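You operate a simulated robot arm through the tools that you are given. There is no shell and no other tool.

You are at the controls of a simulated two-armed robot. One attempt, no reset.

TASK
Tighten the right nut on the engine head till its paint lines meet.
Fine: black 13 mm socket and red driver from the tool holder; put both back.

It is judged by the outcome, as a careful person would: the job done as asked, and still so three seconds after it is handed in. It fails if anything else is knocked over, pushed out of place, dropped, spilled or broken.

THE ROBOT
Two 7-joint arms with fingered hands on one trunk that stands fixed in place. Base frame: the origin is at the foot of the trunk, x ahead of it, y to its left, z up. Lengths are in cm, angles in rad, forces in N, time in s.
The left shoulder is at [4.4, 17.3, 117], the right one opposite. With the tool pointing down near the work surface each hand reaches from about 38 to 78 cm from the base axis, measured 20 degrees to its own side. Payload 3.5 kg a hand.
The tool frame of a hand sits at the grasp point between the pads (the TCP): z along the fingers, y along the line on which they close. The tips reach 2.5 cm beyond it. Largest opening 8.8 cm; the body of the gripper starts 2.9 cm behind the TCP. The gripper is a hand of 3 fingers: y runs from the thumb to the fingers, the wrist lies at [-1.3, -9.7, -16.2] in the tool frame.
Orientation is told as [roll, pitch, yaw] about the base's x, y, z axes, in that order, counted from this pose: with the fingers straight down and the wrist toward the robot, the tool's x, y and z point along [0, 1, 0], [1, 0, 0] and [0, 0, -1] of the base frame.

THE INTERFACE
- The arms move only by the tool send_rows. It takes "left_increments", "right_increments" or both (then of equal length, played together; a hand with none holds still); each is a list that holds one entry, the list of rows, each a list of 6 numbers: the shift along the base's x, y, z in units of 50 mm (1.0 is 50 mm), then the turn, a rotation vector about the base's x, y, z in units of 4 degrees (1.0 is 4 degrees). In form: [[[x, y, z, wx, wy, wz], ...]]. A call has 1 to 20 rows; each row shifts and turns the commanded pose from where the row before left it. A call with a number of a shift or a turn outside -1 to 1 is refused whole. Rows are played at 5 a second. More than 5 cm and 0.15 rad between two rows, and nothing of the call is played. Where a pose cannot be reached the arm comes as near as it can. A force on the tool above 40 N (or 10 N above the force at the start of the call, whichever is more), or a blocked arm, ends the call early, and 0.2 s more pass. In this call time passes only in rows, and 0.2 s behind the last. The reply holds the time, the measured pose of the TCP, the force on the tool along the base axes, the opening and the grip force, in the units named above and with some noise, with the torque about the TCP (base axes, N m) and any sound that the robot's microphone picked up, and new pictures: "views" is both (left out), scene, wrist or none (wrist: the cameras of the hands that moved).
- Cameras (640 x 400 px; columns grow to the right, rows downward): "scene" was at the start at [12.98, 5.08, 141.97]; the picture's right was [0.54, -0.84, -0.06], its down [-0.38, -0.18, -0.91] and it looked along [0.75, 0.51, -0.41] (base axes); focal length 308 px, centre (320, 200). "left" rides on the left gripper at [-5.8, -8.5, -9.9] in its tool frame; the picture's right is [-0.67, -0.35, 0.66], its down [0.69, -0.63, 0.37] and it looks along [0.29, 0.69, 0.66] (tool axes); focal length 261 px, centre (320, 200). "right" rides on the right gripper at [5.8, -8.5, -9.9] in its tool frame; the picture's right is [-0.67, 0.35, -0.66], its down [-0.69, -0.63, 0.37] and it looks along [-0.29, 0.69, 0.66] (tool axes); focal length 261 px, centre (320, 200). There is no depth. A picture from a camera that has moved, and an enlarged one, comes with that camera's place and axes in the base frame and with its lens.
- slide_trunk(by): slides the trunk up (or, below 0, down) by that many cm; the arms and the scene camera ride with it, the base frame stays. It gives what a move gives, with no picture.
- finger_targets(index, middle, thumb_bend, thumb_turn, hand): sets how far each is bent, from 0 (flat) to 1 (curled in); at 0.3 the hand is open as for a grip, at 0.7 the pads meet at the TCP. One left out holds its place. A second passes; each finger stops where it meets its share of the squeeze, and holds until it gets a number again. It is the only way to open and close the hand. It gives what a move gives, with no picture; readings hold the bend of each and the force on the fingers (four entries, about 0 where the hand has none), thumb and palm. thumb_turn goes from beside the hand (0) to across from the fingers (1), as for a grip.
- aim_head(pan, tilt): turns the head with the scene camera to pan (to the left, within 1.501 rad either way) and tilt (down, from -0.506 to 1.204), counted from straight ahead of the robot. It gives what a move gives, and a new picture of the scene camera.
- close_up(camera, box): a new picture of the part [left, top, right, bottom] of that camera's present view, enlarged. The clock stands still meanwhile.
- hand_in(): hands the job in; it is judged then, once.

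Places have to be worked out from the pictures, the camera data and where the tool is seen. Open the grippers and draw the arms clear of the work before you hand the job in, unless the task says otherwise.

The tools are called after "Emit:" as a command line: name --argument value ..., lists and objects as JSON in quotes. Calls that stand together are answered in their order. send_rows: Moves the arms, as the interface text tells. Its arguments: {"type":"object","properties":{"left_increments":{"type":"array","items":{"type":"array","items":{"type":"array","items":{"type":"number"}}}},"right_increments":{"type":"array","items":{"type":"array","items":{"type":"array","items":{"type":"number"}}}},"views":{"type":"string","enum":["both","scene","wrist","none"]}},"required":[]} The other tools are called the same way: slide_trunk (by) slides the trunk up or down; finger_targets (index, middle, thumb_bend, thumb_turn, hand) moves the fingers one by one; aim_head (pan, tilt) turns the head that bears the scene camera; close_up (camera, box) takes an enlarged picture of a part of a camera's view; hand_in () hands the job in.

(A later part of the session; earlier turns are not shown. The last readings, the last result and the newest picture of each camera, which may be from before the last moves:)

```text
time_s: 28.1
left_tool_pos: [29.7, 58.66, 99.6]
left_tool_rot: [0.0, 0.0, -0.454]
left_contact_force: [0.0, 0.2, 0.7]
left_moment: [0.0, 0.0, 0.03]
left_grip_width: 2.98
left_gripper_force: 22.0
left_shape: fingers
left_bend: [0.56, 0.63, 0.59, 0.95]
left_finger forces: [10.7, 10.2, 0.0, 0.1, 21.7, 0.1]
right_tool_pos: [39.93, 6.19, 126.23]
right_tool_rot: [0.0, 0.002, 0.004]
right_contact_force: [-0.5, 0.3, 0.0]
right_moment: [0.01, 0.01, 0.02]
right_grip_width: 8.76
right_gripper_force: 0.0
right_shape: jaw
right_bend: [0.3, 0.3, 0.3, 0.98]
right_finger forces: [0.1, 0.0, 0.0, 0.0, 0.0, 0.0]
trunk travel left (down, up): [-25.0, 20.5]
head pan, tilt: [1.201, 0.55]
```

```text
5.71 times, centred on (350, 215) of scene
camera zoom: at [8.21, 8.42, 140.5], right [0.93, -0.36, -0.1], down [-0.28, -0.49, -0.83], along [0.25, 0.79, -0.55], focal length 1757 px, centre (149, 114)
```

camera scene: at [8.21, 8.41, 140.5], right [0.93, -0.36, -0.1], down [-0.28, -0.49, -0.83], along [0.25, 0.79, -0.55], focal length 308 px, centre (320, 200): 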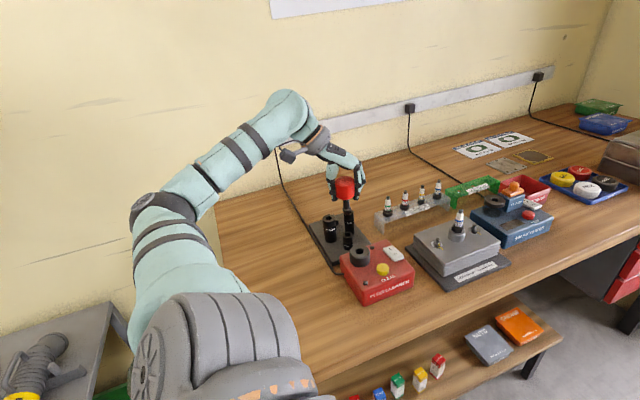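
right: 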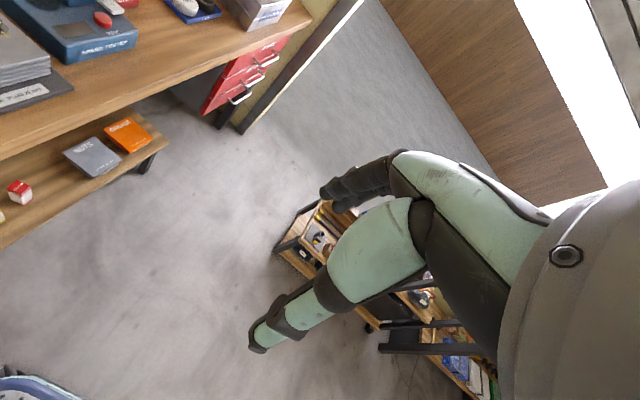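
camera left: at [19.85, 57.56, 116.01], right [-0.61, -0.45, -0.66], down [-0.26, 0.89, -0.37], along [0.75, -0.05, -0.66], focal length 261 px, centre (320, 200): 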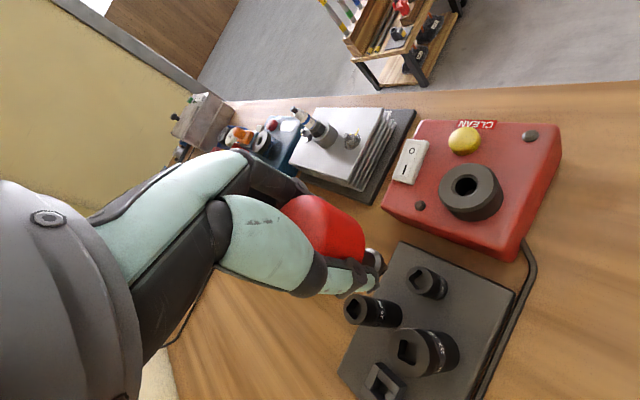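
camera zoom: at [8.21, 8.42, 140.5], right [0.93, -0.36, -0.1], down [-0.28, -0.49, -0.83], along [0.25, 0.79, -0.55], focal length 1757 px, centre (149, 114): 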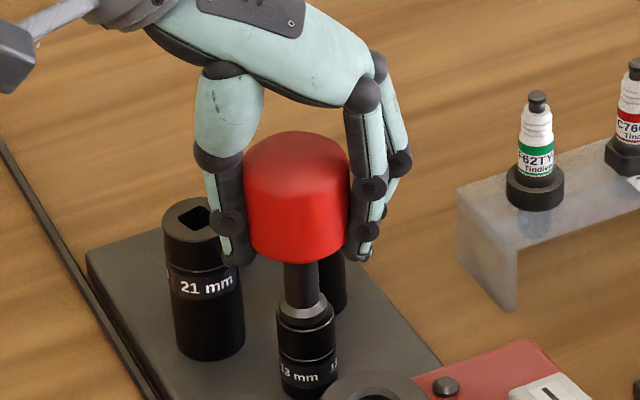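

Good balanced grip (22 N). I note the socket home pose: TCP ≈ [29.7, 58.66, 99.55], yaw −0.454. Now I lift gently to see whether the socket comes along.

Emit:
send_rows --left_increments '[[[0, 0, 0.1, 0, 0, 0], [0, 0, 0.15, 0, 0, 0], [0, 0, 0.25, 0, 0, 0], [0, 0, 0.3, 0, 0, 0]]]' --views "none"

Emit:
close_up --camera "scene" --box '[310, 160, 390, 250]'

Emit:
close_up --camera "left" --box '[320, 200, 480, 320]'

```text
time_s: 29.1
left_tool_pos: [29.56, 58.72, 103.46]
left_tool_rot: [-0.001, 0.0, -0.454]
left_contact_force: [-0.9, -0.4, -2.1]
left_moment: [0.01, 0.01, 0.02]
left_grip_width: 3.01
left_gripper_force: 20.9
left_shape: fingers
left_bend: [0.56, 0.63, 0.59, 0.95]
left_finger forces: [10.5, 10.2, 0.0, 0.0, 21.4, 0.0]
right_tool_pos: [40.02, 6.12, 126.35]
right_tool_rot: [0.0, 0.002, 0.001]
right_contact_force: [-0.8, 0.0, -0.1]
right_moment: [0.03, 0.02, -0.01]
right_grip_width: 8.74
right_gripper_force: 0.0
right_shape: jaw
right_bend: [0.3, 0.3, 0.3, 0.98]
right_finger forces: [0.1, 0.0, 0.0, 0.0, 0.0, 0.0]
trunk travel left (down, up): [-25.0, 20.5]
head pan, tilt: [1.201, 0.55]
```

```text
4.44 times, centred on (350, 205) of scene
camera zoom: at [8.2, 8.39, 140.5], right [0.93, -0.36, -0.1], down [-0.28, -0.49, -0.83], along [0.25, 0.8, -0.55], focal length 1367 px, centre (187, 178)
```

zoom: 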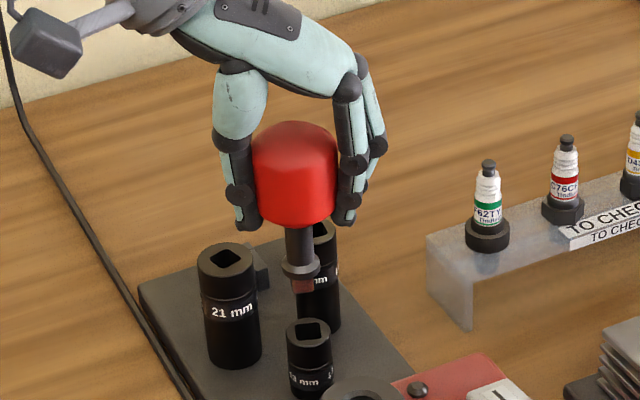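

```text
3.33 times, centred on (400, 260) of left
camera zoom: at [19.46, 57.25, 113.55], right [-0.61, -0.45, -0.66], down [-0.27, 0.89, -0.37], along [0.75, -0.05, -0.66], focal length 869 px, centre (53, 0)
```

zoom: 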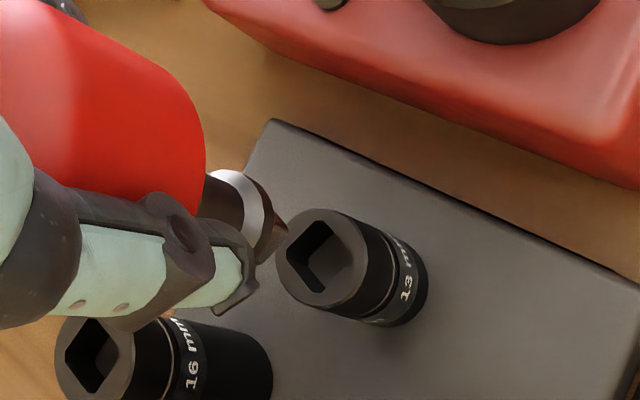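

The socket stayed behind: either a detent needs a firmer push or there is no retention. I zoom on the drive tip and socket hole to see whether there is a detent ball.

Emit:
close_up --camera "scene" --box '[338, 208, 366, 246]'

Emit:
close_up --camera "left" --box '[380, 245, 440, 305]'

```text
10.53 times, centred on (352, 227) of scene
camera zoom: at [8.2, 8.39, 140.5], right [0.93, -0.36, -0.1], down [-0.28, -0.49, -0.83], along [0.25, 0.8, -0.55], focal length 3237 px, centre (-17, -84)
```

zoom: 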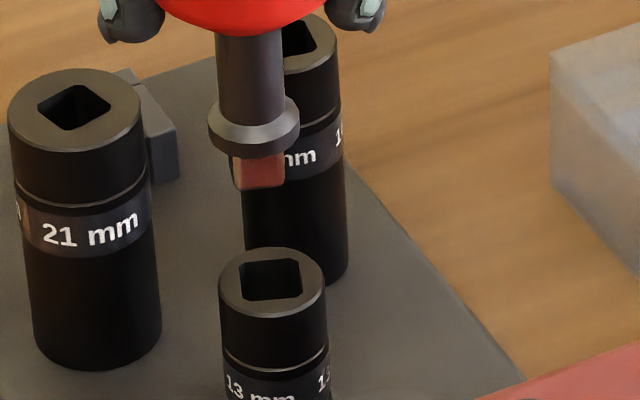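

```text
6.67 times, centred on (410, 275) of left
camera zoom: at [19.46, 57.25, 113.55], right [-0.61, -0.45, -0.66], down [-0.27, 0.89, -0.37], along [0.75, -0.05, -0.66], focal length 1738 px, centre (-280, -300)
```

zoom: 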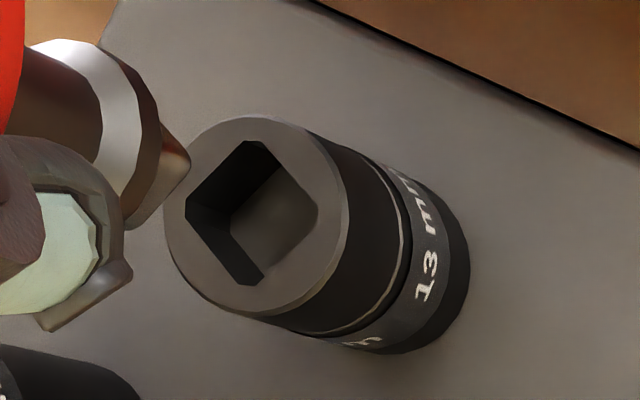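

No ball is visible, but I'll try once more: re-insert the driver, then press the knob firmly with the palm to rule out a stiff snap fit.

Emit:
send_rows --left_increments '[[[0, 0, -0.3, 0, 0, 0], [0, 0, -0.2, 0, 0, 0], [0, 0, -0.15, 0, 0, 0], [0, 0, -0.1, 0, 0, 0], [0, 0, -0.06, 0, 0, 0]]]' --views "none"

Emit:
close_up --camera "scene" --box '[325, 195, 375, 245]'

```text
time_s: 30.4
left_tool_pos: [29.71, 58.65, 99.51]
left_tool_rot: [0.0, -0.002, -0.454]
left_contact_force: [0.4, -0.1, -1.1]
left_moment: [-0.02, 0.03, -0.01]
left_grip_width: 2.96
left_gripper_force: 20.7
left_shape: fingers
left_bend: [0.56, 0.63, 0.59, 0.95]
left_finger forces: [10.3, 10.1, 0.0, 0.0, 21.4, 0.1]
right_tool_pos: [39.86, 6.16, 126.31]
right_tool_rot: [0.001, 0.003, 0.001]
right_contact_force: [0.0, -0.4, -0.4]
right_moment: [0.01, 0.01, -0.01]
right_grip_width: 8.77
right_gripper_force: 0.2
right_shape: jaw
right_bend: [0.3, 0.3, 0.3, 0.98]
right_finger forces: [0.0, 0.1, 0.0, 0.1, 0.1, 0.1]
trunk travel left (down, up): [-25.0, 20.5]
head pan, tilt: [1.201, 0.55]
```

```text
8.00 times, centred on (350, 220) of scene
camera zoom: at [8.21, 8.42, 140.5], right [0.93, -0.36, -0.1], down [-0.28, -0.49, -0.83], along [0.25, 0.79, -0.55], focal length 2460 px, centre (80, 40)
```

zoom: 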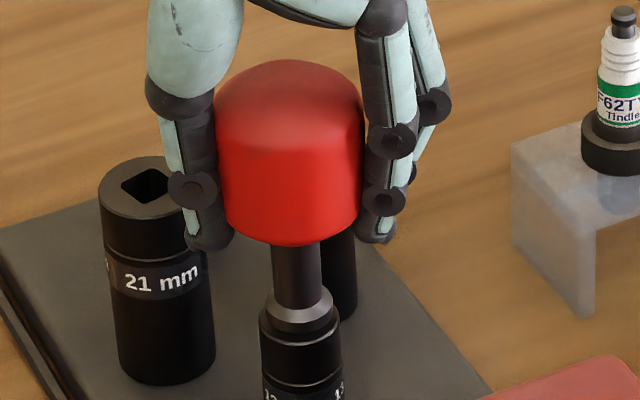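

The driver slides in freely to the flange. I open the fingers and press the knob top with the palm.

Emit:
finger_targets --hand "left" --index 0.45 --middle 0.45 --thumb_bend 0.45

Emit:
send_rows --left_increments '[[[0, 0, -0.1, 0, 0, 0], [0, 0, -0.1, 0, 0, 0], [0, 0, -0.05, 0, 0, 0]]]' --views "none"

Emit:
close_up --camera "scene" --box '[310, 175, 390, 245]'

```text
time_s: 31.4
left_tool_pos: [29.73, 58.55, 99.62]
left_tool_rot: [0.0, 0.0, -0.454]
left_contact_force: [0.2, -0.3, 0.1]
left_moment: [-0.02, 0.04, 0.01]
left_grip_width: 5.21
left_gripper_force: 0.0
left_shape: fingers
left_bend: [0.45, 0.45, 0.45, 0.97]
left_finger forces: [0.1, 0.1, 0.0, 0.0, 0.0, 0.0]
right_tool_pos: [39.9, 6.14, 126.31]
right_tool_rot: [0.0, 0.003, 0.001]
right_contact_force: [0.2, -0.6, -0.2]
right_moment: [-0.04, 0.01, -0.04]
right_grip_width: 8.78
right_gripper_force: 0.0
right_shape: jaw
right_bend: [0.3, 0.3, 0.3, 0.98]
right_finger forces: [0.0, 0.0, 0.0, 0.0, 0.0, 0.1]
trunk travel left (down, up): [-25.0, 20.5]
head pan, tilt: [1.201, 0.55]
```

```text
time_s: 32.1
left_tool_pos: [29.51, 58.67, 98.43]
left_tool_rot: [0.002, 0.001, -0.453]
left_contact_force: [-0.1, 0.7, 0.0]
left_moment: [0.01, 0.01, 0.01]
left_grip_width: 5.22
left_gripper_force: 0.5
left_shape: fingers
left_bend: [0.45, 0.45, 0.45, 0.97]
left_finger forces: [0.1, 0.1, 0.0, 0.1, 0.3, 0.0]
right_tool_pos: [39.89, 6.14, 126.36]
right_tool_rot: [0.0, 0.0, 0.002]
right_contact_force: [-0.7, 0.5, -0.1]
right_moment: [0.01, -0.03, 0.02]
right_grip_width: 8.76
right_gripper_force: 0.1
right_shape: jaw
right_bend: [0.3, 0.3, 0.3, 0.98]
right_finger forces: [0.1, 0.0, 0.0, 0.0, 0.0, 0.0]
trunk travel left (down, up): [-25.0, 20.5]
head pan, tilt: [1.201, 0.55]
```

```text
5.71 times, centred on (350, 210) of scene
camera zoom: at [8.18, 8.39, 140.51], right [0.93, -0.36, -0.1], down [-0.28, -0.49, -0.83], along [0.25, 0.8, -0.55], focal length 1757 px, centre (149, 143)
```

zoom: 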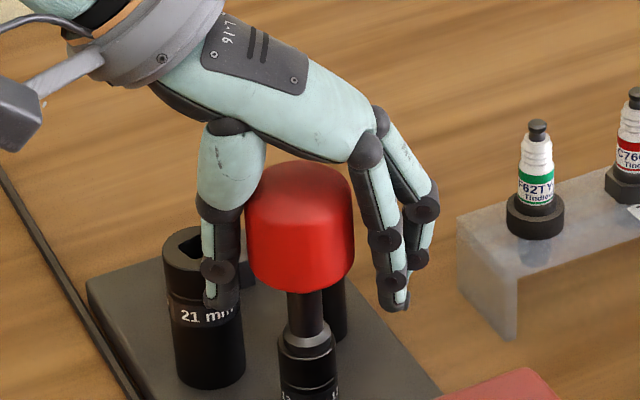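

Palm is still a bit above the knob top. I continue down in small steps until it presses.

Emit:
send_rows --left_increments '[[[0, 0, -0.08, 0, 0, 0], [0, 0, -0.08, 0, 0, 0], [0, 0, -0.06, 0, 0, 0], [0, 0, -0.06, 0, 0, 0]]]' --views "none"

Emit:
close_up --camera "scene" --box '[310, 175, 390, 245]'

```text
time_s: 33.1
left_tool_pos: [29.53, 58.53, 97.12]
left_tool_rot: [0.004, -0.001, -0.455]
left_contact_force: [-2.4, 0.6, 12.6]
left_moment: [-0.03, 0.2, 0.0]
left_grip_width: 5.25
left_gripper_force: 4.5
left_shape: fingers
left_bend: [0.45, 0.45, 0.45, 0.97]
left_finger forces: [0.0, 0.0, 0.0, 0.1, 8.9, 0.0]
right_tool_pos: [39.75, 5.93, 126.32]
right_tool_rot: [0.001, 0.0, 0.002]
right_contact_force: [-0.2, 0.2, -0.1]
right_moment: [-0.02, -0.02, 0.0]
right_grip_width: 8.77
right_gripper_force: 0.0
right_shape: jaw
right_bend: [0.3, 0.3, 0.3, 0.98]
right_finger forces: [0.0, 0.1, 0.0, 0.0, 0.0, 0.1]
trunk travel left (down, up): [-25.0, 20.5]
head pan, tilt: [1.201, 0.55]
```

```text
5.71 times, centred on (350, 210) of scene
camera zoom: at [8.01, 8.21, 140.54], right [0.93, -0.36, -0.1], down [-0.28, -0.49, -0.83], along [0.25, 0.8, -0.55], focal length 1757 px, centre (149, 143)
```

zoom: 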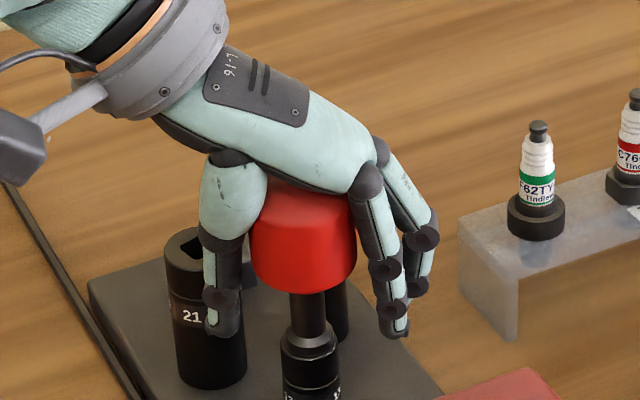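

Contact begins at 12.6 N. I press a little more, to about 30 N.

Emit:
send_rows --left_increments '[[[0, 0, -0.05, 0, 0, 0], [0, 0, -0.05, 0, 0, 0], [0, 0, -0.05, 0, 0, 0]]]' --views "none"

Emit:
close_up --camera "scene" --box '[325, 205, 375, 255]'

```text
time_s: 34.0
left_tool_pos: [29.59, 58.36, 96.38]
left_tool_rot: [0.005, -0.005, -0.455]
left_contact_force: [-2.5, -1.0, 26.6]
left_moment: [-0.06, -0.13, 0.01]
left_grip_width: 5.3
left_gripper_force: 12.6
left_shape: fingers
left_bend: [0.45, 0.45, 0.45, 0.97]
left_finger forces: [3.1, 0.1, 0.0, 0.1, 8.5, 13.8]
right_tool_pos: [39.59, 5.8, 126.38]
right_tool_rot: [0.005, -0.002, 0.001]
right_contact_force: [-0.5, -0.7, 0.1]
right_moment: [0.01, 0.01, -0.02]
right_grip_width: 8.77
right_gripper_force: 0.0
right_shape: jaw
right_bend: [0.3, 0.3, 0.3, 0.98]
right_finger forces: [0.1, 0.1, 0.0, 0.1, 0.1, 0.0]
trunk travel left (down, up): [-25.0, 20.5]
head pan, tilt: [1.201, 0.55]
```

```text
8.00 times, centred on (350, 230) of scene
camera zoom: at [7.91, 7.97, 140.57], right [0.93, -0.36, -0.1], down [-0.28, -0.48, -0.83], along [0.25, 0.8, -0.55], focal length 2460 px, centre (80, -40)
```

zoom: 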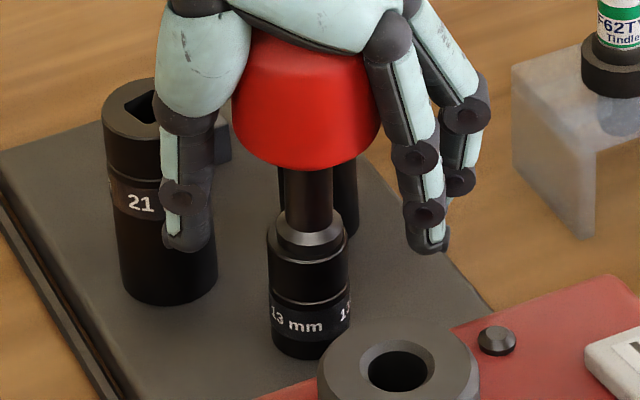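

Pressed to 27 N with no click. I go back to grip height, regrip, and lift slightly to see whether the socket follows now.

Emit:
send_rows --left_increments '[[[0, 0, 0.2, 0, 0, 0], [0, 0, 0.2, 0, 0, 0], [0, 0, 0.2, 0, 0, 0], [0, 0, 0.08, 0, 0, 0]]]' --views "none"

Emit:
finger_targets --hand "left" --index 0.68 --middle 0.73 --thumb_bend 0.7

Emit:
finger_targets --hand "left" --index 0.71 --middle 0.78 --thumb_bend 0.77

Emit:
send_rows --left_increments '[[[0, 0, 0.1, 0, 0, 0], [0, 0, 0.1, 0, 0, 0]]]' --views "none"

Emit:
close_up --camera "scene" --box '[325, 195, 375, 245]'

```text
time_s: 35.0
left_tool_pos: [29.6, 58.73, 99.48]
left_tool_rot: [0.0, -0.001, -0.454]
left_contact_force: [0.4, 0.4, -0.4]
left_moment: [0.01, 0.03, 0.0]
left_grip_width: 5.3
left_gripper_force: 0.0
left_shape: fingers
left_bend: [0.45, 0.45, 0.45, 0.97]
left_finger forces: [0.1, 0.0, 0.0, 0.0, 0.0, 0.0]
right_tool_pos: [40.0, 6.11, 126.32]
right_tool_rot: [-0.001, 0.003, 0.003]
right_contact_force: [-0.1, 0.4, -0.1]
right_moment: [0.0, 0.0, 0.0]
right_grip_width: 8.78
right_gripper_force: 0.0
right_shape: jaw
right_bend: [0.3, 0.3, 0.3, 0.98]
right_finger forces: [0.0, 0.0, 0.0, 0.0, 0.0, 0.1]
trunk travel left (down, up): [-25.0, 20.5]
head pan, tilt: [1.201, 0.55]
```

```text
time_s: 36.0
left_tool_pos: [29.69, 58.75, 99.47]
left_tool_rot: [0.0, -0.001, -0.454]
left_contact_force: [0.4, 0.2, -0.5]
left_moment: [0.03, 0.02, -0.01]
left_grip_width: 3.11
left_gripper_force: 15.9
left_shape: fingers
left_bend: [0.58, 0.61, 0.56, 0.95]
left_finger forces: [6.9, 9.5, 0.1, 0.0, 16.0, 0.1]
right_tool_pos: [39.98, 6.21, 126.24]
right_tool_rot: [-0.001, 0.002, 0.002]
right_contact_force: [0.0, 0.3, 0.3]
right_moment: [0.01, 0.01, 0.01]
right_grip_width: 8.74
right_gripper_force: 0.1
right_shape: jaw
right_bend: [0.3, 0.3, 0.3, 0.98]
right_finger forces: [0.1, 0.1, 0.1, 0.0, 0.0, 0.1]
trunk travel left (down, up): [-25.0, 20.5]
head pan, tilt: [1.201, 0.55]
```

```text
time_s: 37.0
left_tool_pos: [29.71, 58.66, 99.55]
left_tool_rot: [-0.001, 0.0, -0.454]
left_contact_force: [1.0, 0.1, 0.4]
left_moment: [0.04, -0.01, 0.0]
left_grip_width: 2.92
left_gripper_force: 21.3
left_shape: fingers
left_bend: [0.57, 0.62, 0.59, 0.95]
left_finger forces: [11.0, 9.8, 0.1, 0.1, 21.8, 0.0]
right_tool_pos: [39.98, 6.1, 126.34]
right_tool_rot: [0.001, 0.001, 0.002]
right_contact_force: [1.0, -0.5, -0.4]
right_moment: [0.02, 0.0, -0.03]
right_grip_width: 8.75
right_gripper_force: 0.1
right_shape: jaw
right_bend: [0.3, 0.3, 0.3, 0.98]
right_finger forces: [0.0, 0.0, 0.0, 0.0, 0.1, 0.0]
trunk travel left (down, up): [-25.0, 20.5]
head pan, tilt: [1.201, 0.55]
```

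```text
time_s: 37.5
left_tool_pos: [29.66, 58.79, 100.4]
left_tool_rot: [0.001, 0.0, -0.454]
left_contact_force: [0.9, -0.2, -2.6]
left_moment: [-0.02, 0.02, 0.0]
left_grip_width: 2.93
left_gripper_force: 22.0
left_shape: fingers
left_bend: [0.56, 0.62, 0.59, 0.95]
left_finger forces: [10.9, 9.8, 0.0, 0.0, 21.6, 0.0]
right_tool_pos: [39.91, 6.07, 126.17]
right_tool_rot: [0.0, 0.003, 0.003]
right_contact_force: [-0.8, 0.3, -0.2]
right_moment: [0.0, -0.01, 0.0]
right_grip_width: 8.77
right_gripper_force: 0.1
right_shape: jaw
right_bend: [0.3, 0.3, 0.3, 0.98]
right_finger forces: [0.0, 0.0, 0.0, 0.0, 0.1, 0.0]
trunk travel left (down, up): [-25.0, 20.5]
head pan, tilt: [1.201, 0.55]
```

```text
8.00 times, centred on (350, 220) of scene
camera zoom: at [8.21, 8.41, 140.5], right [0.93, -0.36, -0.1], down [-0.28, -0.49, -0.83], along [0.25, 0.79, -0.55], focal length 2460 px, centre (80, 40)
```

zoom: 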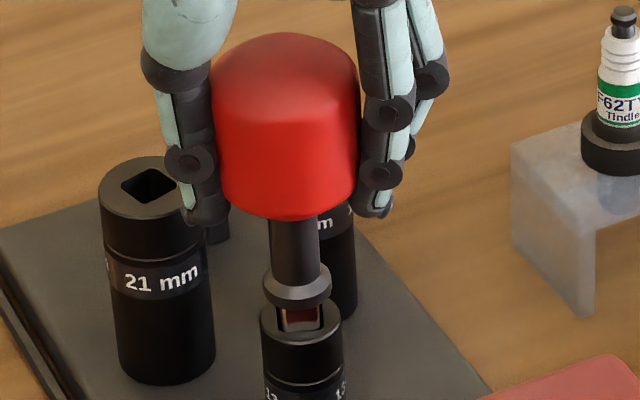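

No retention, so the socket must be carried separately by hand. I first return the driver to its block: raise, travel back +10.38 cm in y and yaw +26°.

Emit:
send_rows --left_increments '[[[0, 0, 0.9, 0, 0, 0], [0, 0.519, 0, 0, 0, 1], [0, 0.519, 0, 0, 0, 1], [0, 0.519, 0, 0, 0, 1], [-0.006, 0.519, 0, 0, 0, 1], [0, 0, 0, 0, 0, 1], [0, 0, 0, 0, 0, 1], [0, 0, 0, 0, 0, 0.5], [0, 0, -0.6, 0, 0, 0]]]' --views "none"

Emit:
close_up --camera "scene" --box '[310, 180, 360, 230]'

Emit:
close_up --camera "left" --box '[340, 230, 440, 310]'

```text
time_s: 39.5
left_tool_pos: [29.57, 69.08, 101.98]
left_tool_rot: [0.002, 0.001, -0.001]
left_contact_force: [0.8, 0.1, -1.9]
left_moment: [0.01, -0.02, -0.01]
left_grip_width: 2.95
left_gripper_force: 21.0
left_shape: fingers
left_bend: [0.56, 0.62, 0.59, 0.94]
left_finger forces: [10.8, 9.7, 0.1, 0.0, 21.6, 0.1]
right_tool_pos: [39.87, 6.2, 126.26]
right_tool_rot: [-0.002, -0.001, 0.003]
right_contact_force: [-0.2, 0.5, 0.5]
right_moment: [0.02, -0.02, -0.01]
right_grip_width: 8.76
right_gripper_force: 0.0
right_shape: jaw
right_bend: [0.3, 0.3, 0.3, 0.98]
right_finger forces: [0.0, 0.0, 0.1, 0.0, 0.0, 0.0]
trunk travel left (down, up): [-25.0, 20.5]
head pan, tilt: [1.201, 0.55]
```

```text
8.00 times, centred on (335, 205) of scene
camera zoom: at [8.22, 8.5, 140.49], right [0.93, -0.36, -0.1], down [-0.28, -0.49, -0.83], along [0.25, 0.79, -0.55], focal length 2460 px, centre (200, 160)
```

zoom: 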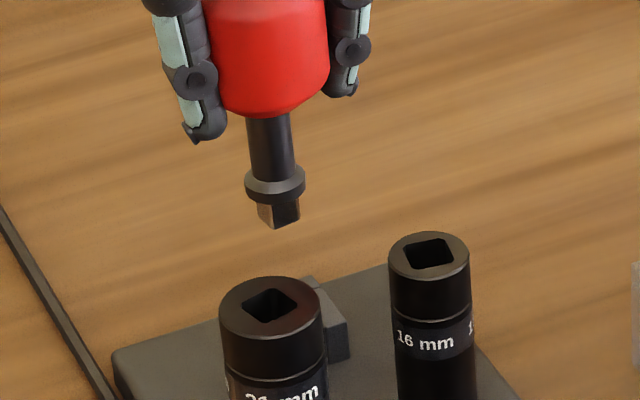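

```text
5.00 times, centred on (390, 270) of left
camera zoom: at [21.29, 63.36, 111.88], right [-0.35, -0.67, -0.66], down [-0.63, 0.69, -0.37], along [0.69, 0.29, -0.66], focal length 1303 px, centre (-30, -150)
```

zoom: 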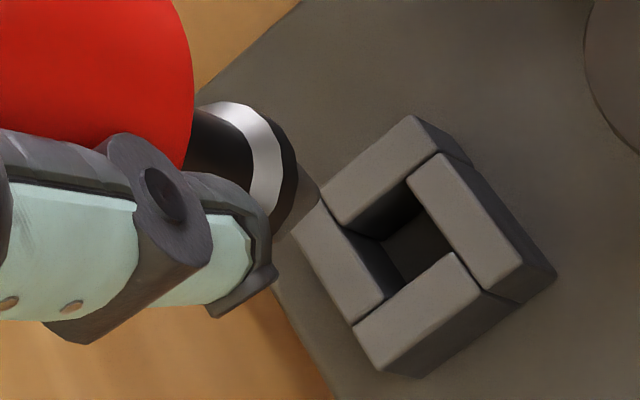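

The drive square looks twisted relative to the hand compared with the first lift. I zoom to measure it before inserting.

Emit:
close_up --camera "scene" --box '[320, 195, 344, 211]'

Emit:
close_up --camera "left" --box '[370, 240, 410, 280]'

```text
16.00 times, centred on (332, 203) of scene
camera zoom: at [8.22, 8.5, 140.49], right [0.93, -0.36, -0.1], down [-0.28, -0.49, -0.83], along [0.25, 0.79, -0.55], focal length 4920 px, centre (128, 152)
```

zoom: 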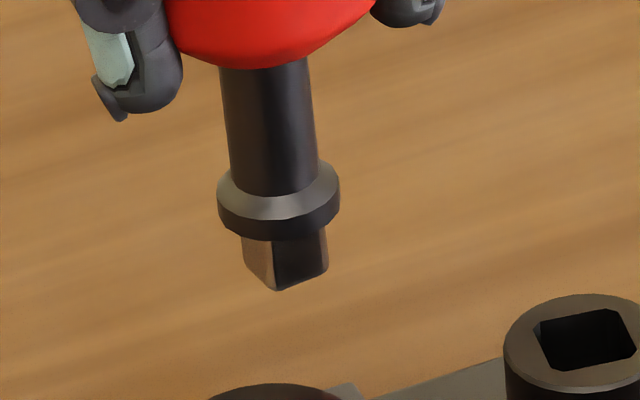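

```text
10.00 times, centred on (390, 260) of left
camera zoom: at [21.29, 63.36, 111.88], right [-0.35, -0.67, -0.66], down [-0.63, 0.69, -0.37], along [0.69, 0.29, -0.66], focal length 2606 px, centre (-380, -400)
```

zoom: 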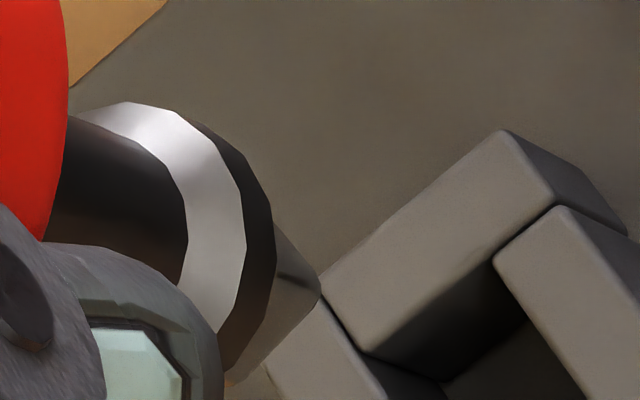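

The driver's square is about 5° counter-clockwise of where it should be. I rotate the hand −5.5° and lower to just above the block for another look.

Emit:
send_rows --left_increments '[[[0, 0, 0, 0, 0, -0.7], [0, 0, 0, 0, 0, -0.7], [0, 0, -0.4, 0, 0, 0], [0, 0, -0.2, 0, 0, 0]]]' --views "none"

Emit:
close_up --camera "scene" --box '[315, 190, 355, 230]'

Emit:
close_up --camera "left" --box '[350, 230, 430, 300]'

```text
time_s: 40.5
left_tool_pos: [29.58, 69.02, 98.9]
left_tool_rot: [-0.002, 0.0, -0.096]
left_contact_force: [0.0, -0.1, -1.7]
left_moment: [0.02, -0.02, -0.02]
left_grip_width: 2.9
left_gripper_force: 20.7
left_shape: fingers
left_bend: [0.56, 0.62, 0.59, 0.94]
left_finger forces: [10.8, 9.7, 0.0, 0.1, 21.4, 0.1]
right_tool_pos: [40.02, 6.24, 126.38]
right_tool_rot: [0.001, 0.002, 0.001]
right_contact_force: [0.0, 0.2, 0.3]
right_moment: [0.03, 0.04, 0.05]
right_grip_width: 8.79
right_gripper_force: 0.1
right_shape: jaw
right_bend: [0.3, 0.3, 0.3, 0.98]
right_finger forces: [0.1, 0.1, 0.0, 0.0, 0.0, 0.0]
trunk travel left (down, up): [-25.0, 20.5]
head pan, tilt: [1.201, 0.55]
```

```text
10.00 times, centred on (335, 210) of scene
camera zoom: at [8.21, 8.44, 140.5], right [0.93, -0.36, -0.1], down [-0.28, -0.49, -0.83], along [0.25, 0.79, -0.55], focal length 3075 px, centre (170, 100)
```

zoom: 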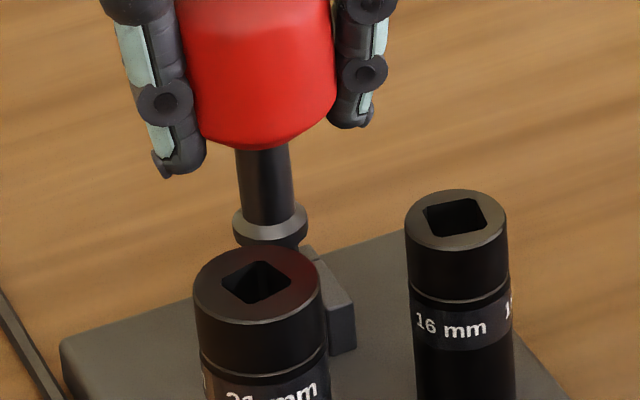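

```text
5.71 times, centred on (390, 265) of left
camera zoom: at [20.64, 64.14, 108.89], right [-0.41, -0.63, -0.66], down [-0.56, 0.74, -0.37], along [0.72, 0.22, -0.66], focal length 1489 px, centre (-80, -171)
```

zoom: 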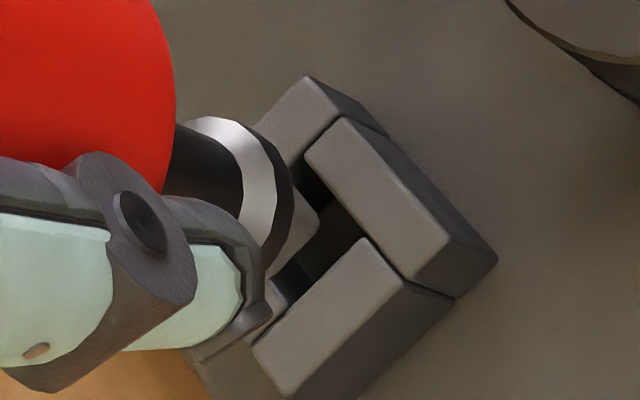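

Tip is over the hole and roughly parallel. I lower in small steps and watch force.

Emit:
send_rows --left_increments '[[[0, 0, -0.06, 0, 0, 0], [0, 0, -0.06, 0, 0, 0], [0, 0, 0, 0, 0, 0]]]' --views "none"

Emit:
close_up --camera "left" --box '[350, 230, 430, 300]'

```text
time_s: 41.4
left_tool_pos: [29.67, 69.02, 98.35]
left_tool_rot: [0.0, 0.001, -0.098]
left_contact_force: [-0.1, -0.5, -1.3]
left_moment: [0.01, 0.02, 0.0]
left_grip_width: 2.91
left_gripper_force: 20.3
left_shape: fingers
left_bend: [0.56, 0.62, 0.59, 0.94]
left_finger forces: [10.8, 9.7, 0.1, 0.0, 21.4, 0.0]
right_tool_pos: [40.01, 6.23, 126.31]
right_tool_rot: [0.001, 0.003, 0.004]
right_contact_force: [0.8, 1.3, 0.1]
right_moment: [0.01, 0.0, 0.02]
right_grip_width: 8.77
right_gripper_force: 0.1
right_shape: jaw
right_bend: [0.3, 0.3, 0.3, 0.98]
right_finger forces: [0.0, 0.0, 0.0, 0.0, 0.0, 0.0]
trunk travel left (down, up): [-25.0, 20.5]
head pan, tilt: [1.201, 0.55]
```

```text
5.71 times, centred on (390, 265) of left
camera zoom: at [20.66, 64.1, 108.33], right [-0.41, -0.63, -0.66], down [-0.56, 0.74, -0.37], along [0.72, 0.22, -0.66], focal length 1489 px, centre (-80, -171)
```

zoom: 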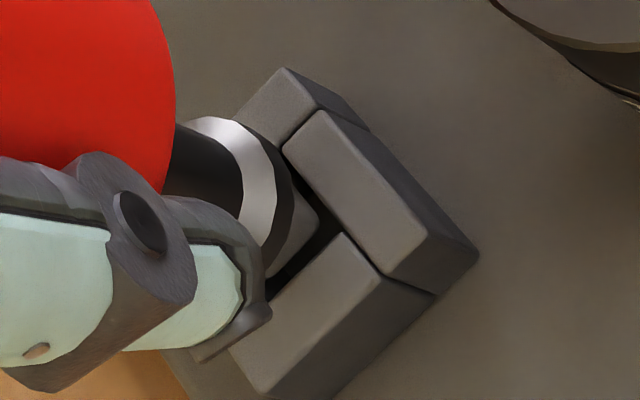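

No resistance; the tip is entering the hole parallel to its edges. I continue down.

Emit:
send_rows --left_increments '[[[0, 0, -0.06, 0, 0, 0], [0, 0, -0.06, 0, 0, 0], [0, 0, -0.05, 0, 0, 0], [0, 0, 0, 0, 0, 0]]]' --views "none"

Emit:
close_up --camera "left" --box '[350, 230, 430, 300]'

Emit:
close_up --camera "scene" --box '[315, 180, 355, 230]'

```text
time_s: 42.4
left_tool_pos: [29.47, 69.08, 97.49]
left_tool_rot: [0.001, -0.001, -0.098]
left_contact_force: [0.3, 0.2, -2.5]
left_moment: [0.03, -0.02, 0.02]
left_grip_width: 2.93
left_gripper_force: 20.9
left_shape: fingers
left_bend: [0.56, 0.62, 0.59, 0.94]
left_finger forces: [10.9, 9.5, 0.0, 0.0, 21.5, 0.1]
right_tool_pos: [39.91, 6.11, 126.42]
right_tool_rot: [0.0, 0.003, 0.002]
right_contact_force: [-0.3, 0.2, -0.1]
right_moment: [0.01, 0.02, -0.02]
right_grip_width: 8.78
right_gripper_force: 0.1
right_shape: jaw
right_bend: [0.3, 0.3, 0.3, 0.98]
right_finger forces: [0.1, 0.1, 0.0, 0.0, 0.0, 0.0]
trunk travel left (down, up): [-25.0, 20.5]
head pan, tilt: [1.201, 0.55]
```

```text
5.71 times, centred on (390, 265) of left
camera zoom: at [20.65, 64.15, 107.42], right [-0.41, -0.63, -0.66], down [-0.56, 0.74, -0.37], along [0.72, 0.22, -0.66], focal length 1489 px, centre (-80, -171)
```

zoom: 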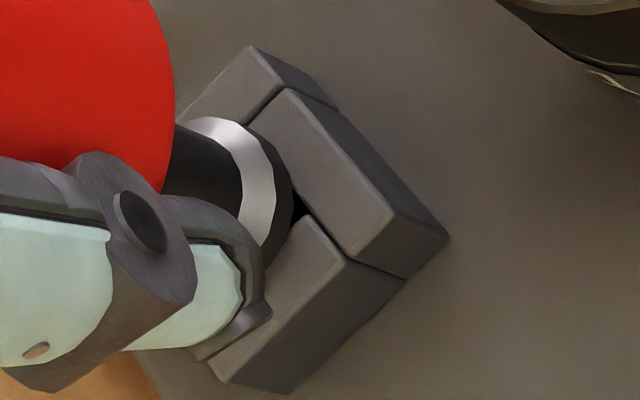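

```text
8.00 times, centred on (335, 205) of scene
camera zoom: at [8.21, 8.42, 140.5], right [0.93, -0.36, -0.1], down [-0.28, -0.49, -0.83], along [0.25, 0.79, -0.55], focal length 2460 px, centre (200, 160)
```

zoom: 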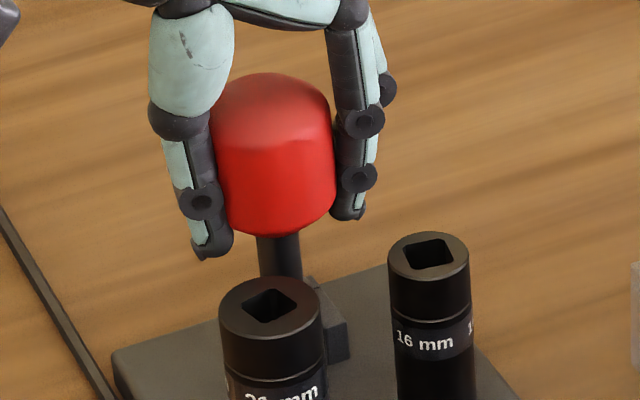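

Nearly at the home height. I lower a further 0.15 cm and release.

Emit:
send_rows --left_increments '[[[0, 0, -0.03, 0, 0, 0], [0, 0, 0, 0, 0, 0]]]' --views "none"

Emit:
finger_targets --hand "left" --index 0.45 --middle 0.45 --thumb_bend 0.45

Emit:
close_up --camera "left" --box '[350, 230, 430, 300]'

Emit:
close_up --camera "scene" --box '[315, 180, 355, 230]'

```text
time_s: 43.0
left_tool_pos: [29.66, 69.07, 97.47]
left_tool_rot: [0.0, 0.001, -0.099]
left_contact_force: [0.5, -0.1, -1.8]
left_moment: [-0.01, 0.01, -0.03]
left_grip_width: 2.92
left_gripper_force: 20.7
left_shape: fingers
left_bend: [0.56, 0.62, 0.59, 0.94]
left_finger forces: [10.8, 9.6, 0.1, 0.0, 21.2, 0.0]
right_tool_pos: [39.89, 6.17, 126.19]
right_tool_rot: [0.001, 0.004, 0.002]
right_contact_force: [-0.5, 0.3, -0.2]
right_moment: [-0.01, 0.04, 0.0]
right_grip_width: 8.8
right_gripper_force: 0.2
right_shape: jaw
right_bend: [0.3, 0.3, 0.3, 0.98]
right_finger forces: [0.0, 0.1, 0.0, 0.1, 0.0, 0.0]
trunk travel left (down, up): [-25.0, 20.5]
head pan, tilt: [1.201, 0.55]
```

```text
time_s: 44.0
left_tool_pos: [29.54, 69.03, 97.3]
left_tool_rot: [0.001, 0.0, -0.098]
left_contact_force: [-0.5, -0.4, 0.2]
left_moment: [0.0, 0.02, 0.0]
left_grip_width: 5.23
left_gripper_force: 0.0
left_shape: fingers
left_bend: [0.45, 0.45, 0.45, 0.97]
left_finger forces: [0.0, 0.1, 0.0, 0.0, 0.0, 0.0]
right_tool_pos: [39.92, 6.04, 126.27]
right_tool_rot: [0.0, 0.001, 0.002]
right_contact_force: [-0.8, -0.2, 0.0]
right_moment: [-0.01, 0.04, 0.0]
right_grip_width: 8.76
right_gripper_force: 0.0
right_shape: jaw
right_bend: [0.3, 0.3, 0.3, 0.98]
right_finger forces: [0.0, 0.0, 0.0, 0.1, 0.1, 0.0]
trunk travel left (down, up): [-25.0, 20.5]
head pan, tilt: [1.201, 0.55]
```

```text
5.71 times, centred on (390, 265) of left
camera zoom: at [20.62, 64.12, 107.35], right [-0.41, -0.63, -0.66], down [-0.56, 0.74, -0.37], along [0.72, 0.22, -0.66], focal length 1489 px, centre (-80, -171)
```

zoom: 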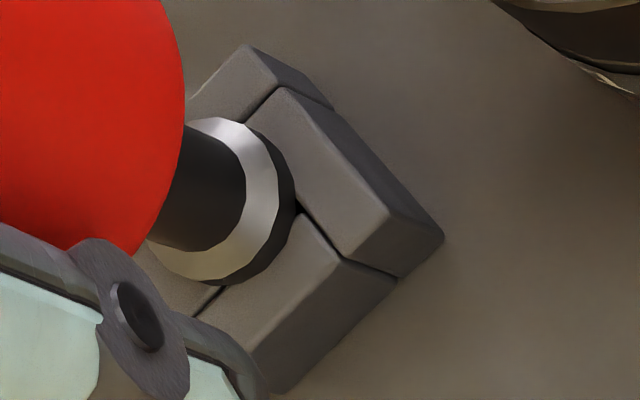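

```text
8.00 times, centred on (335, 205) of scene
camera zoom: at [8.2, 8.39, 140.5], right [0.93, -0.36, -0.1], down [-0.28, -0.49, -0.83], along [0.25, 0.8, -0.55], focal length 2460 px, centre (200, 160)
```

zoom: 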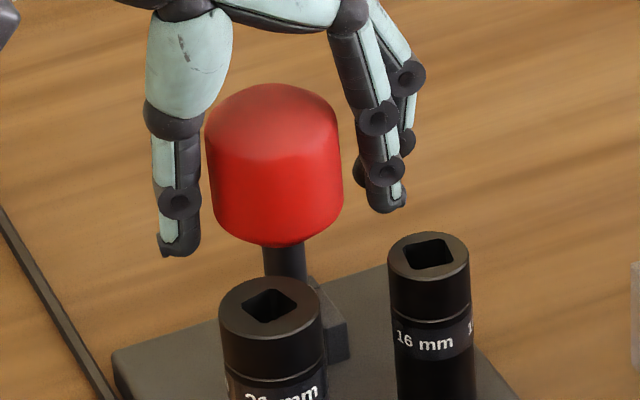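

Driver is home. Now I raise the open hand, move over the 13 mm socket at yaw 0, and lower to just above it.

Emit:
send_rows --left_increments '[[[0, 0, 0.9, 0, 0, 0], [0, 0, 0.8, 0, 0, 0], [0.006, -0.52, 0, 0, 0, 0.7], [0.006, -0.52, 0, 0, 0, 0.7], [0.005, -0.52, 0, 0, 0, 0], [0, -0.52, 0, 0, 0, 0], [0, 0, -0.8, 0, 0, 0], [0, 0, -0.8, 0, 0, 0]]]' --views "none"

Emit:
finger_targets --hand "left" --index 0.42 --middle 0.42 --thumb_bend 0.42

Emit:
close_up --camera "scene" --box '[310, 170, 400, 260]'

Emit:
close_up --camera "left" --box '[280, 180, 480, 340]'

```text
time_s: 45.8
left_tool_pos: [29.52, 58.82, 97.79]
left_tool_rot: [0.001, -0.001, 0.001]
left_contact_force: [0.0, -0.3, 0.8]
left_moment: [0.0, 0.0, 0.01]
left_grip_width: 5.2
left_gripper_force: 0.0
left_shape: fingers
left_bend: [0.45, 0.45, 0.45, 0.97]
left_finger forces: [0.0, 0.0, 0.0, 0.0, 0.1, 0.1]
right_tool_pos: [39.96, 6.23, 126.23]
right_tool_rot: [0.001, 0.004, 0.002]
right_contact_force: [0.5, -0.3, 0.7]
right_moment: [0.0, 0.01, -0.01]
right_grip_width: 8.77
right_gripper_force: 0.1
right_shape: jaw
right_bend: [0.3, 0.3, 0.3, 0.98]
right_finger forces: [0.0, 0.0, 0.1, 0.0, 0.0, 0.0]
trunk travel left (down, up): [-25.0, 20.5]
head pan, tilt: [1.201, 0.55]
```

```text
time_s: 46.8
left_tool_pos: [29.44, 58.75, 97.78]
left_tool_rot: [0.0, 0.001, 0.0]
left_contact_force: [0.1, 0.3, -0.4]
left_moment: [-0.03, -0.02, 0.04]
left_grip_width: 5.89
left_gripper_force: 0.0
left_shape: fingers
left_bend: [0.42, 0.42, 0.42, 0.97]
left_finger forces: [0.1, 0.0, 0.0, 0.0, 0.0, 0.0]
right_tool_pos: [39.94, 6.09, 126.28]
right_tool_rot: [0.001, 0.002, 0.002]
right_contact_force: [0.5, -0.5, 0.3]
right_moment: [0.02, -0.01, 0.03]
right_grip_width: 8.75
right_gripper_force: 0.0
right_shape: jaw
right_bend: [0.3, 0.3, 0.3, 0.98]
right_finger forces: [0.0, 0.0, 0.0, 0.0, 0.0, 0.0]
trunk travel left (down, up): [-25.0, 20.5]
head pan, tilt: [1.201, 0.55]
```

```text
4.44 times, centred on (355, 215) of scene
camera zoom: at [8.2, 8.4, 140.5], right [0.93, -0.36, -0.1], down [-0.28, -0.49, -0.83], along [0.25, 0.79, -0.55], focal length 1367 px, centre (164, 133)
```

zoom: 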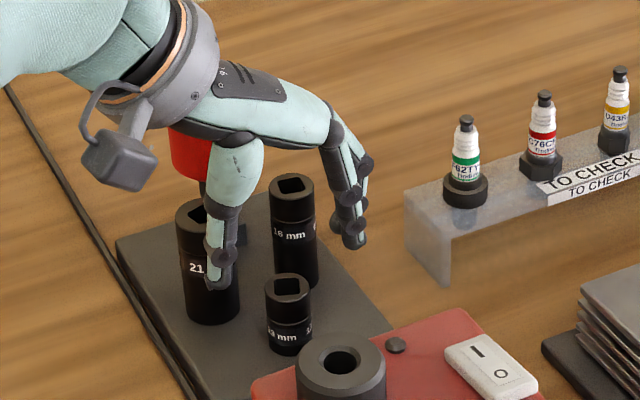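

```text
2.50 times, centred on (380, 260) of left
camera zoom: at [21.08, 53.02, 107.81], right [-0.35, -0.67, -0.66], down [-0.63, 0.69, -0.37], along [0.69, 0.29, -0.66], focal length 652 px, centre (170, 50)
```

zoom: 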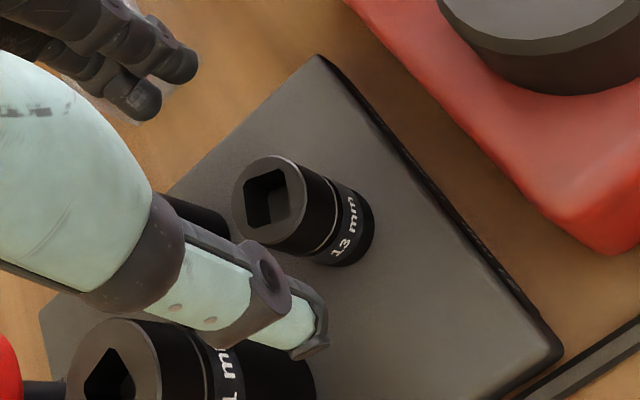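

Fingers straddle the 13 mm socket with clearance. I lower 5 cm to grip its upper body.

Emit:
send_rows --left_increments '[[[0.03, -0.02, -0.4, 0, 0, 0], [0, 0, -0.3, 0, 0, 0], [0, 0, -0.2, 0, 0, 0], [0, 0, -0.1, 0, 0, 0]]]' --views "none"

Emit:
close_up --camera "scene" --box '[320, 190, 400, 260]'

Emit:
close_up --camera "left" --box '[280, 180, 440, 300]'

```text
time_s: 47.8
left_tool_pos: [29.74, 58.52, 92.87]
left_tool_rot: [-0.002, -0.001, 0.0]
left_contact_force: [0.4, -1.1, -1.2]
left_moment: [0.01, -0.02, -0.02]
left_grip_width: 5.88
left_gripper_force: 0.0
left_shape: fingers
left_bend: [0.42, 0.42, 0.42, 0.97]
left_finger forces: [0.0, 0.1, 0.0, 0.0, 0.0, 0.0]
right_tool_pos: [39.76, 6.17, 126.33]
right_tool_rot: [0.0, 0.002, 0.002]
right_contact_force: [-0.2, -0.6, -0.3]
right_moment: [-0.02, -0.01, -0.03]
right_grip_width: 8.75
right_gripper_force: 0.1
right_shape: jaw
right_bend: [0.3, 0.3, 0.3, 0.98]
right_finger forces: [0.1, 0.0, 0.0, 0.0, 0.1, 0.0]
trunk travel left (down, up): [-25.0, 20.5]
head pan, tilt: [1.201, 0.55]
```

```text
5.71 times, centred on (360, 225) of scene
camera zoom: at [8.2, 8.4, 140.5], right [0.93, -0.36, -0.1], down [-0.28, -0.49, -0.83], along [0.25, 0.79, -0.55], focal length 1757 px, centre (91, 57)
```

zoom: 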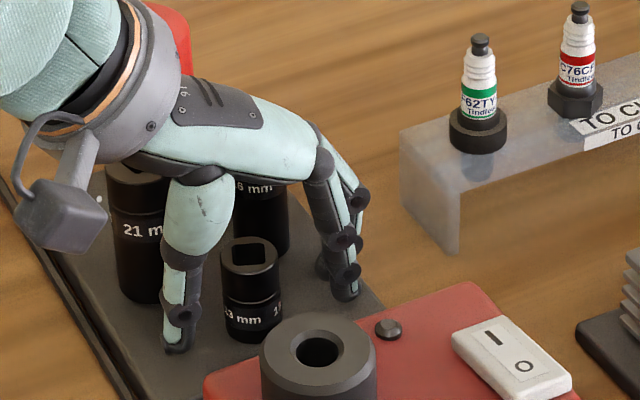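

```text
3.33 times, centred on (360, 240) of left
camera zoom: at [21.27, 52.76, 102.86], right [-0.35, -0.67, -0.66], down [-0.63, 0.69, -0.37], along [0.69, 0.29, -0.66], focal length 869 px, centre (187, 67)
```

zoom: 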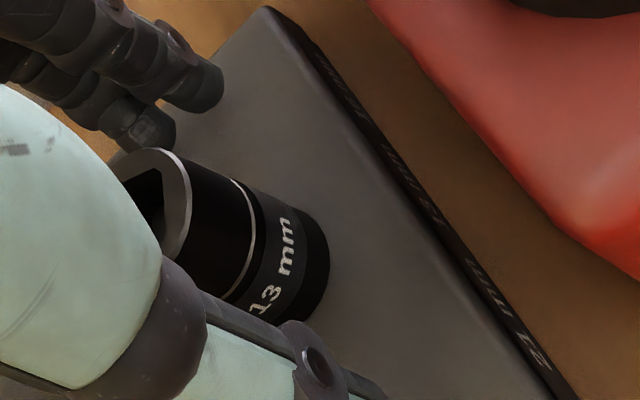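

In position with the socket between thumb and fingers. I close gently.

Emit:
finger_targets --hand "left" --index 0.6 --middle 0.6 --thumb_bend 0.6

Emit:
close_up --camera "left" --box '[280, 180, 440, 300]'

Emit:
close_up --camera "scene" --box '[330, 200, 390, 260]'

```text
time_s: 48.8
left_tool_pos: [29.61, 58.54, 92.91]
left_tool_rot: [-0.001, 0.0, -0.001]
left_contact_force: [-0.6, -1.1, -0.4]
left_moment: [0.01, -0.02, 0.01]
left_grip_width: 2.05
left_gripper_force: 0.0
left_shape: fingers
left_bend: [0.6, 0.6, 0.59, 0.97]
left_finger forces: [0.0, 0.0, 0.0, 0.0, 0.2, 0.0]
right_tool_pos: [39.92, 6.12, 126.29]
right_tool_rot: [0.0, 0.001, 0.002]
right_contact_force: [-0.1, -0.2, 0.3]
right_moment: [-0.02, -0.02, 0.02]
right_grip_width: 8.76
right_gripper_force: 0.1
right_shape: jaw
right_bend: [0.3, 0.3, 0.3, 0.98]
right_finger forces: [0.0, 0.0, 0.0, 0.1, 0.0, 0.0]
trunk travel left (down, up): [-25.0, 20.5]
head pan, tilt: [1.201, 0.55]
```

```text
3.33 times, centred on (360, 240) of left
camera zoom: at [21.27, 52.76, 102.88], right [-0.35, -0.67, -0.66], down [-0.63, 0.69, -0.37], along [0.69, 0.29, -0.66], focal length 869 px, centre (187, 67)
```

zoom: 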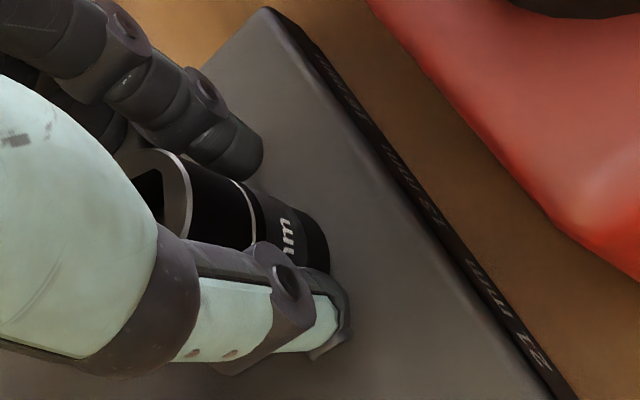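

```text
6.67 times, centred on (360, 230) of scene
camera zoom: at [8.19, 8.39, 140.5], right [0.93, -0.36, -0.1], down [-0.28, -0.49, -0.83], along [0.25, 0.8, -0.55], focal length 2050 px, centre (53, 0)
```

zoom: 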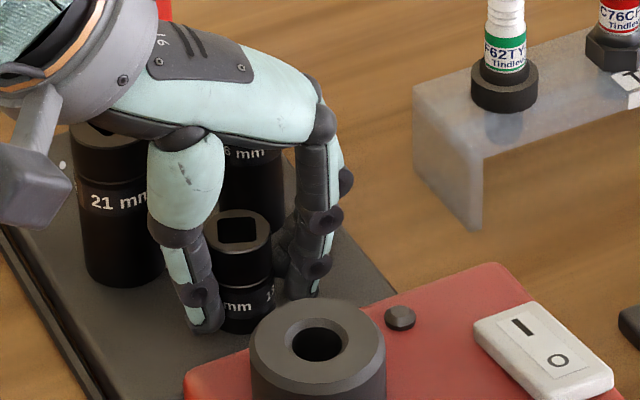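

Thumb just touching. I close the rest of the way with moderate squeeze.

Emit:
finger_targets --hand "left" --index 0.75 --middle 0.75 --thumb_bend 0.72

Emit:
close_up --camera "left" --box '[280, 180, 440, 300]'

Emit:
close_up --camera "scene" --box '[330, 200, 390, 260]'

```text
time_s: 49.8
left_tool_pos: [29.75, 58.55, 92.91]
left_tool_rot: [-0.001, 0.0, 0.001]
left_contact_force: [3.2, 0.1, -0.6]
left_moment: [0.01, -0.09, 0.04]
left_grip_width: 1.11
left_gripper_force: 13.7
left_shape: fingers
left_bend: [0.73, 0.72, 0.62, 0.95]
left_finger forces: [7.6, 8.3, 0.0, 0.0, 11.2, 0.1]
right_tool_pos: [40.0, 6.28, 126.3]
right_tool_rot: [-0.001, 0.001, 0.0]
right_contact_force: [0.4, -0.1, 0.2]
right_moment: [0.02, -0.01, -0.02]
right_grip_width: 8.79
right_gripper_force: 0.0
right_shape: jaw
right_bend: [0.3, 0.3, 0.3, 0.98]
right_finger forces: [0.0, 0.0, 0.0, 0.0, 0.0, 0.0]
trunk travel left (down, up): [-25.0, 20.5]
head pan, tilt: [1.201, 0.55]
```

```text
3.33 times, centred on (360, 240) of left
camera zoom: at [21.34, 52.77, 102.86], right [-0.35, -0.67, -0.66], down [-0.63, 0.69, -0.37], along [0.69, 0.29, -0.66], focal length 869 px, centre (187, 67)
```

zoom: 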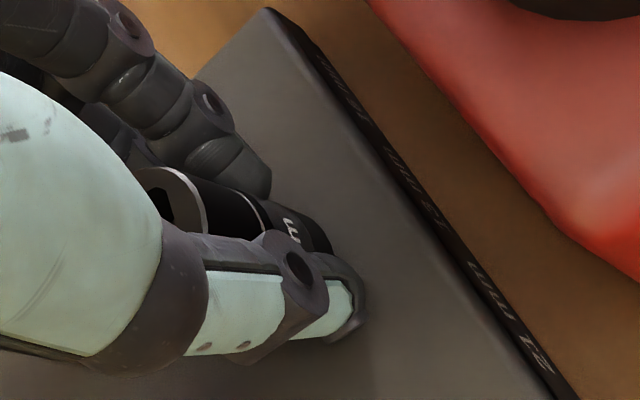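

```text
6.67 times, centred on (360, 230) of scene
camera zoom: at [8.28, 8.42, 140.5], right [0.93, -0.36, -0.1], down [-0.28, -0.49, -0.83], along [0.25, 0.79, -0.55], focal length 2050 px, centre (53, 0)
```

zoom: 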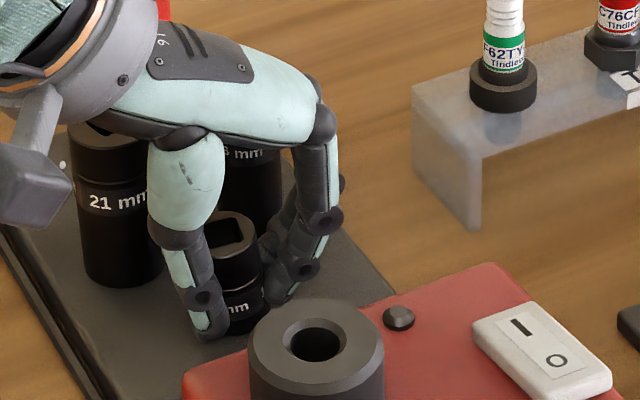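

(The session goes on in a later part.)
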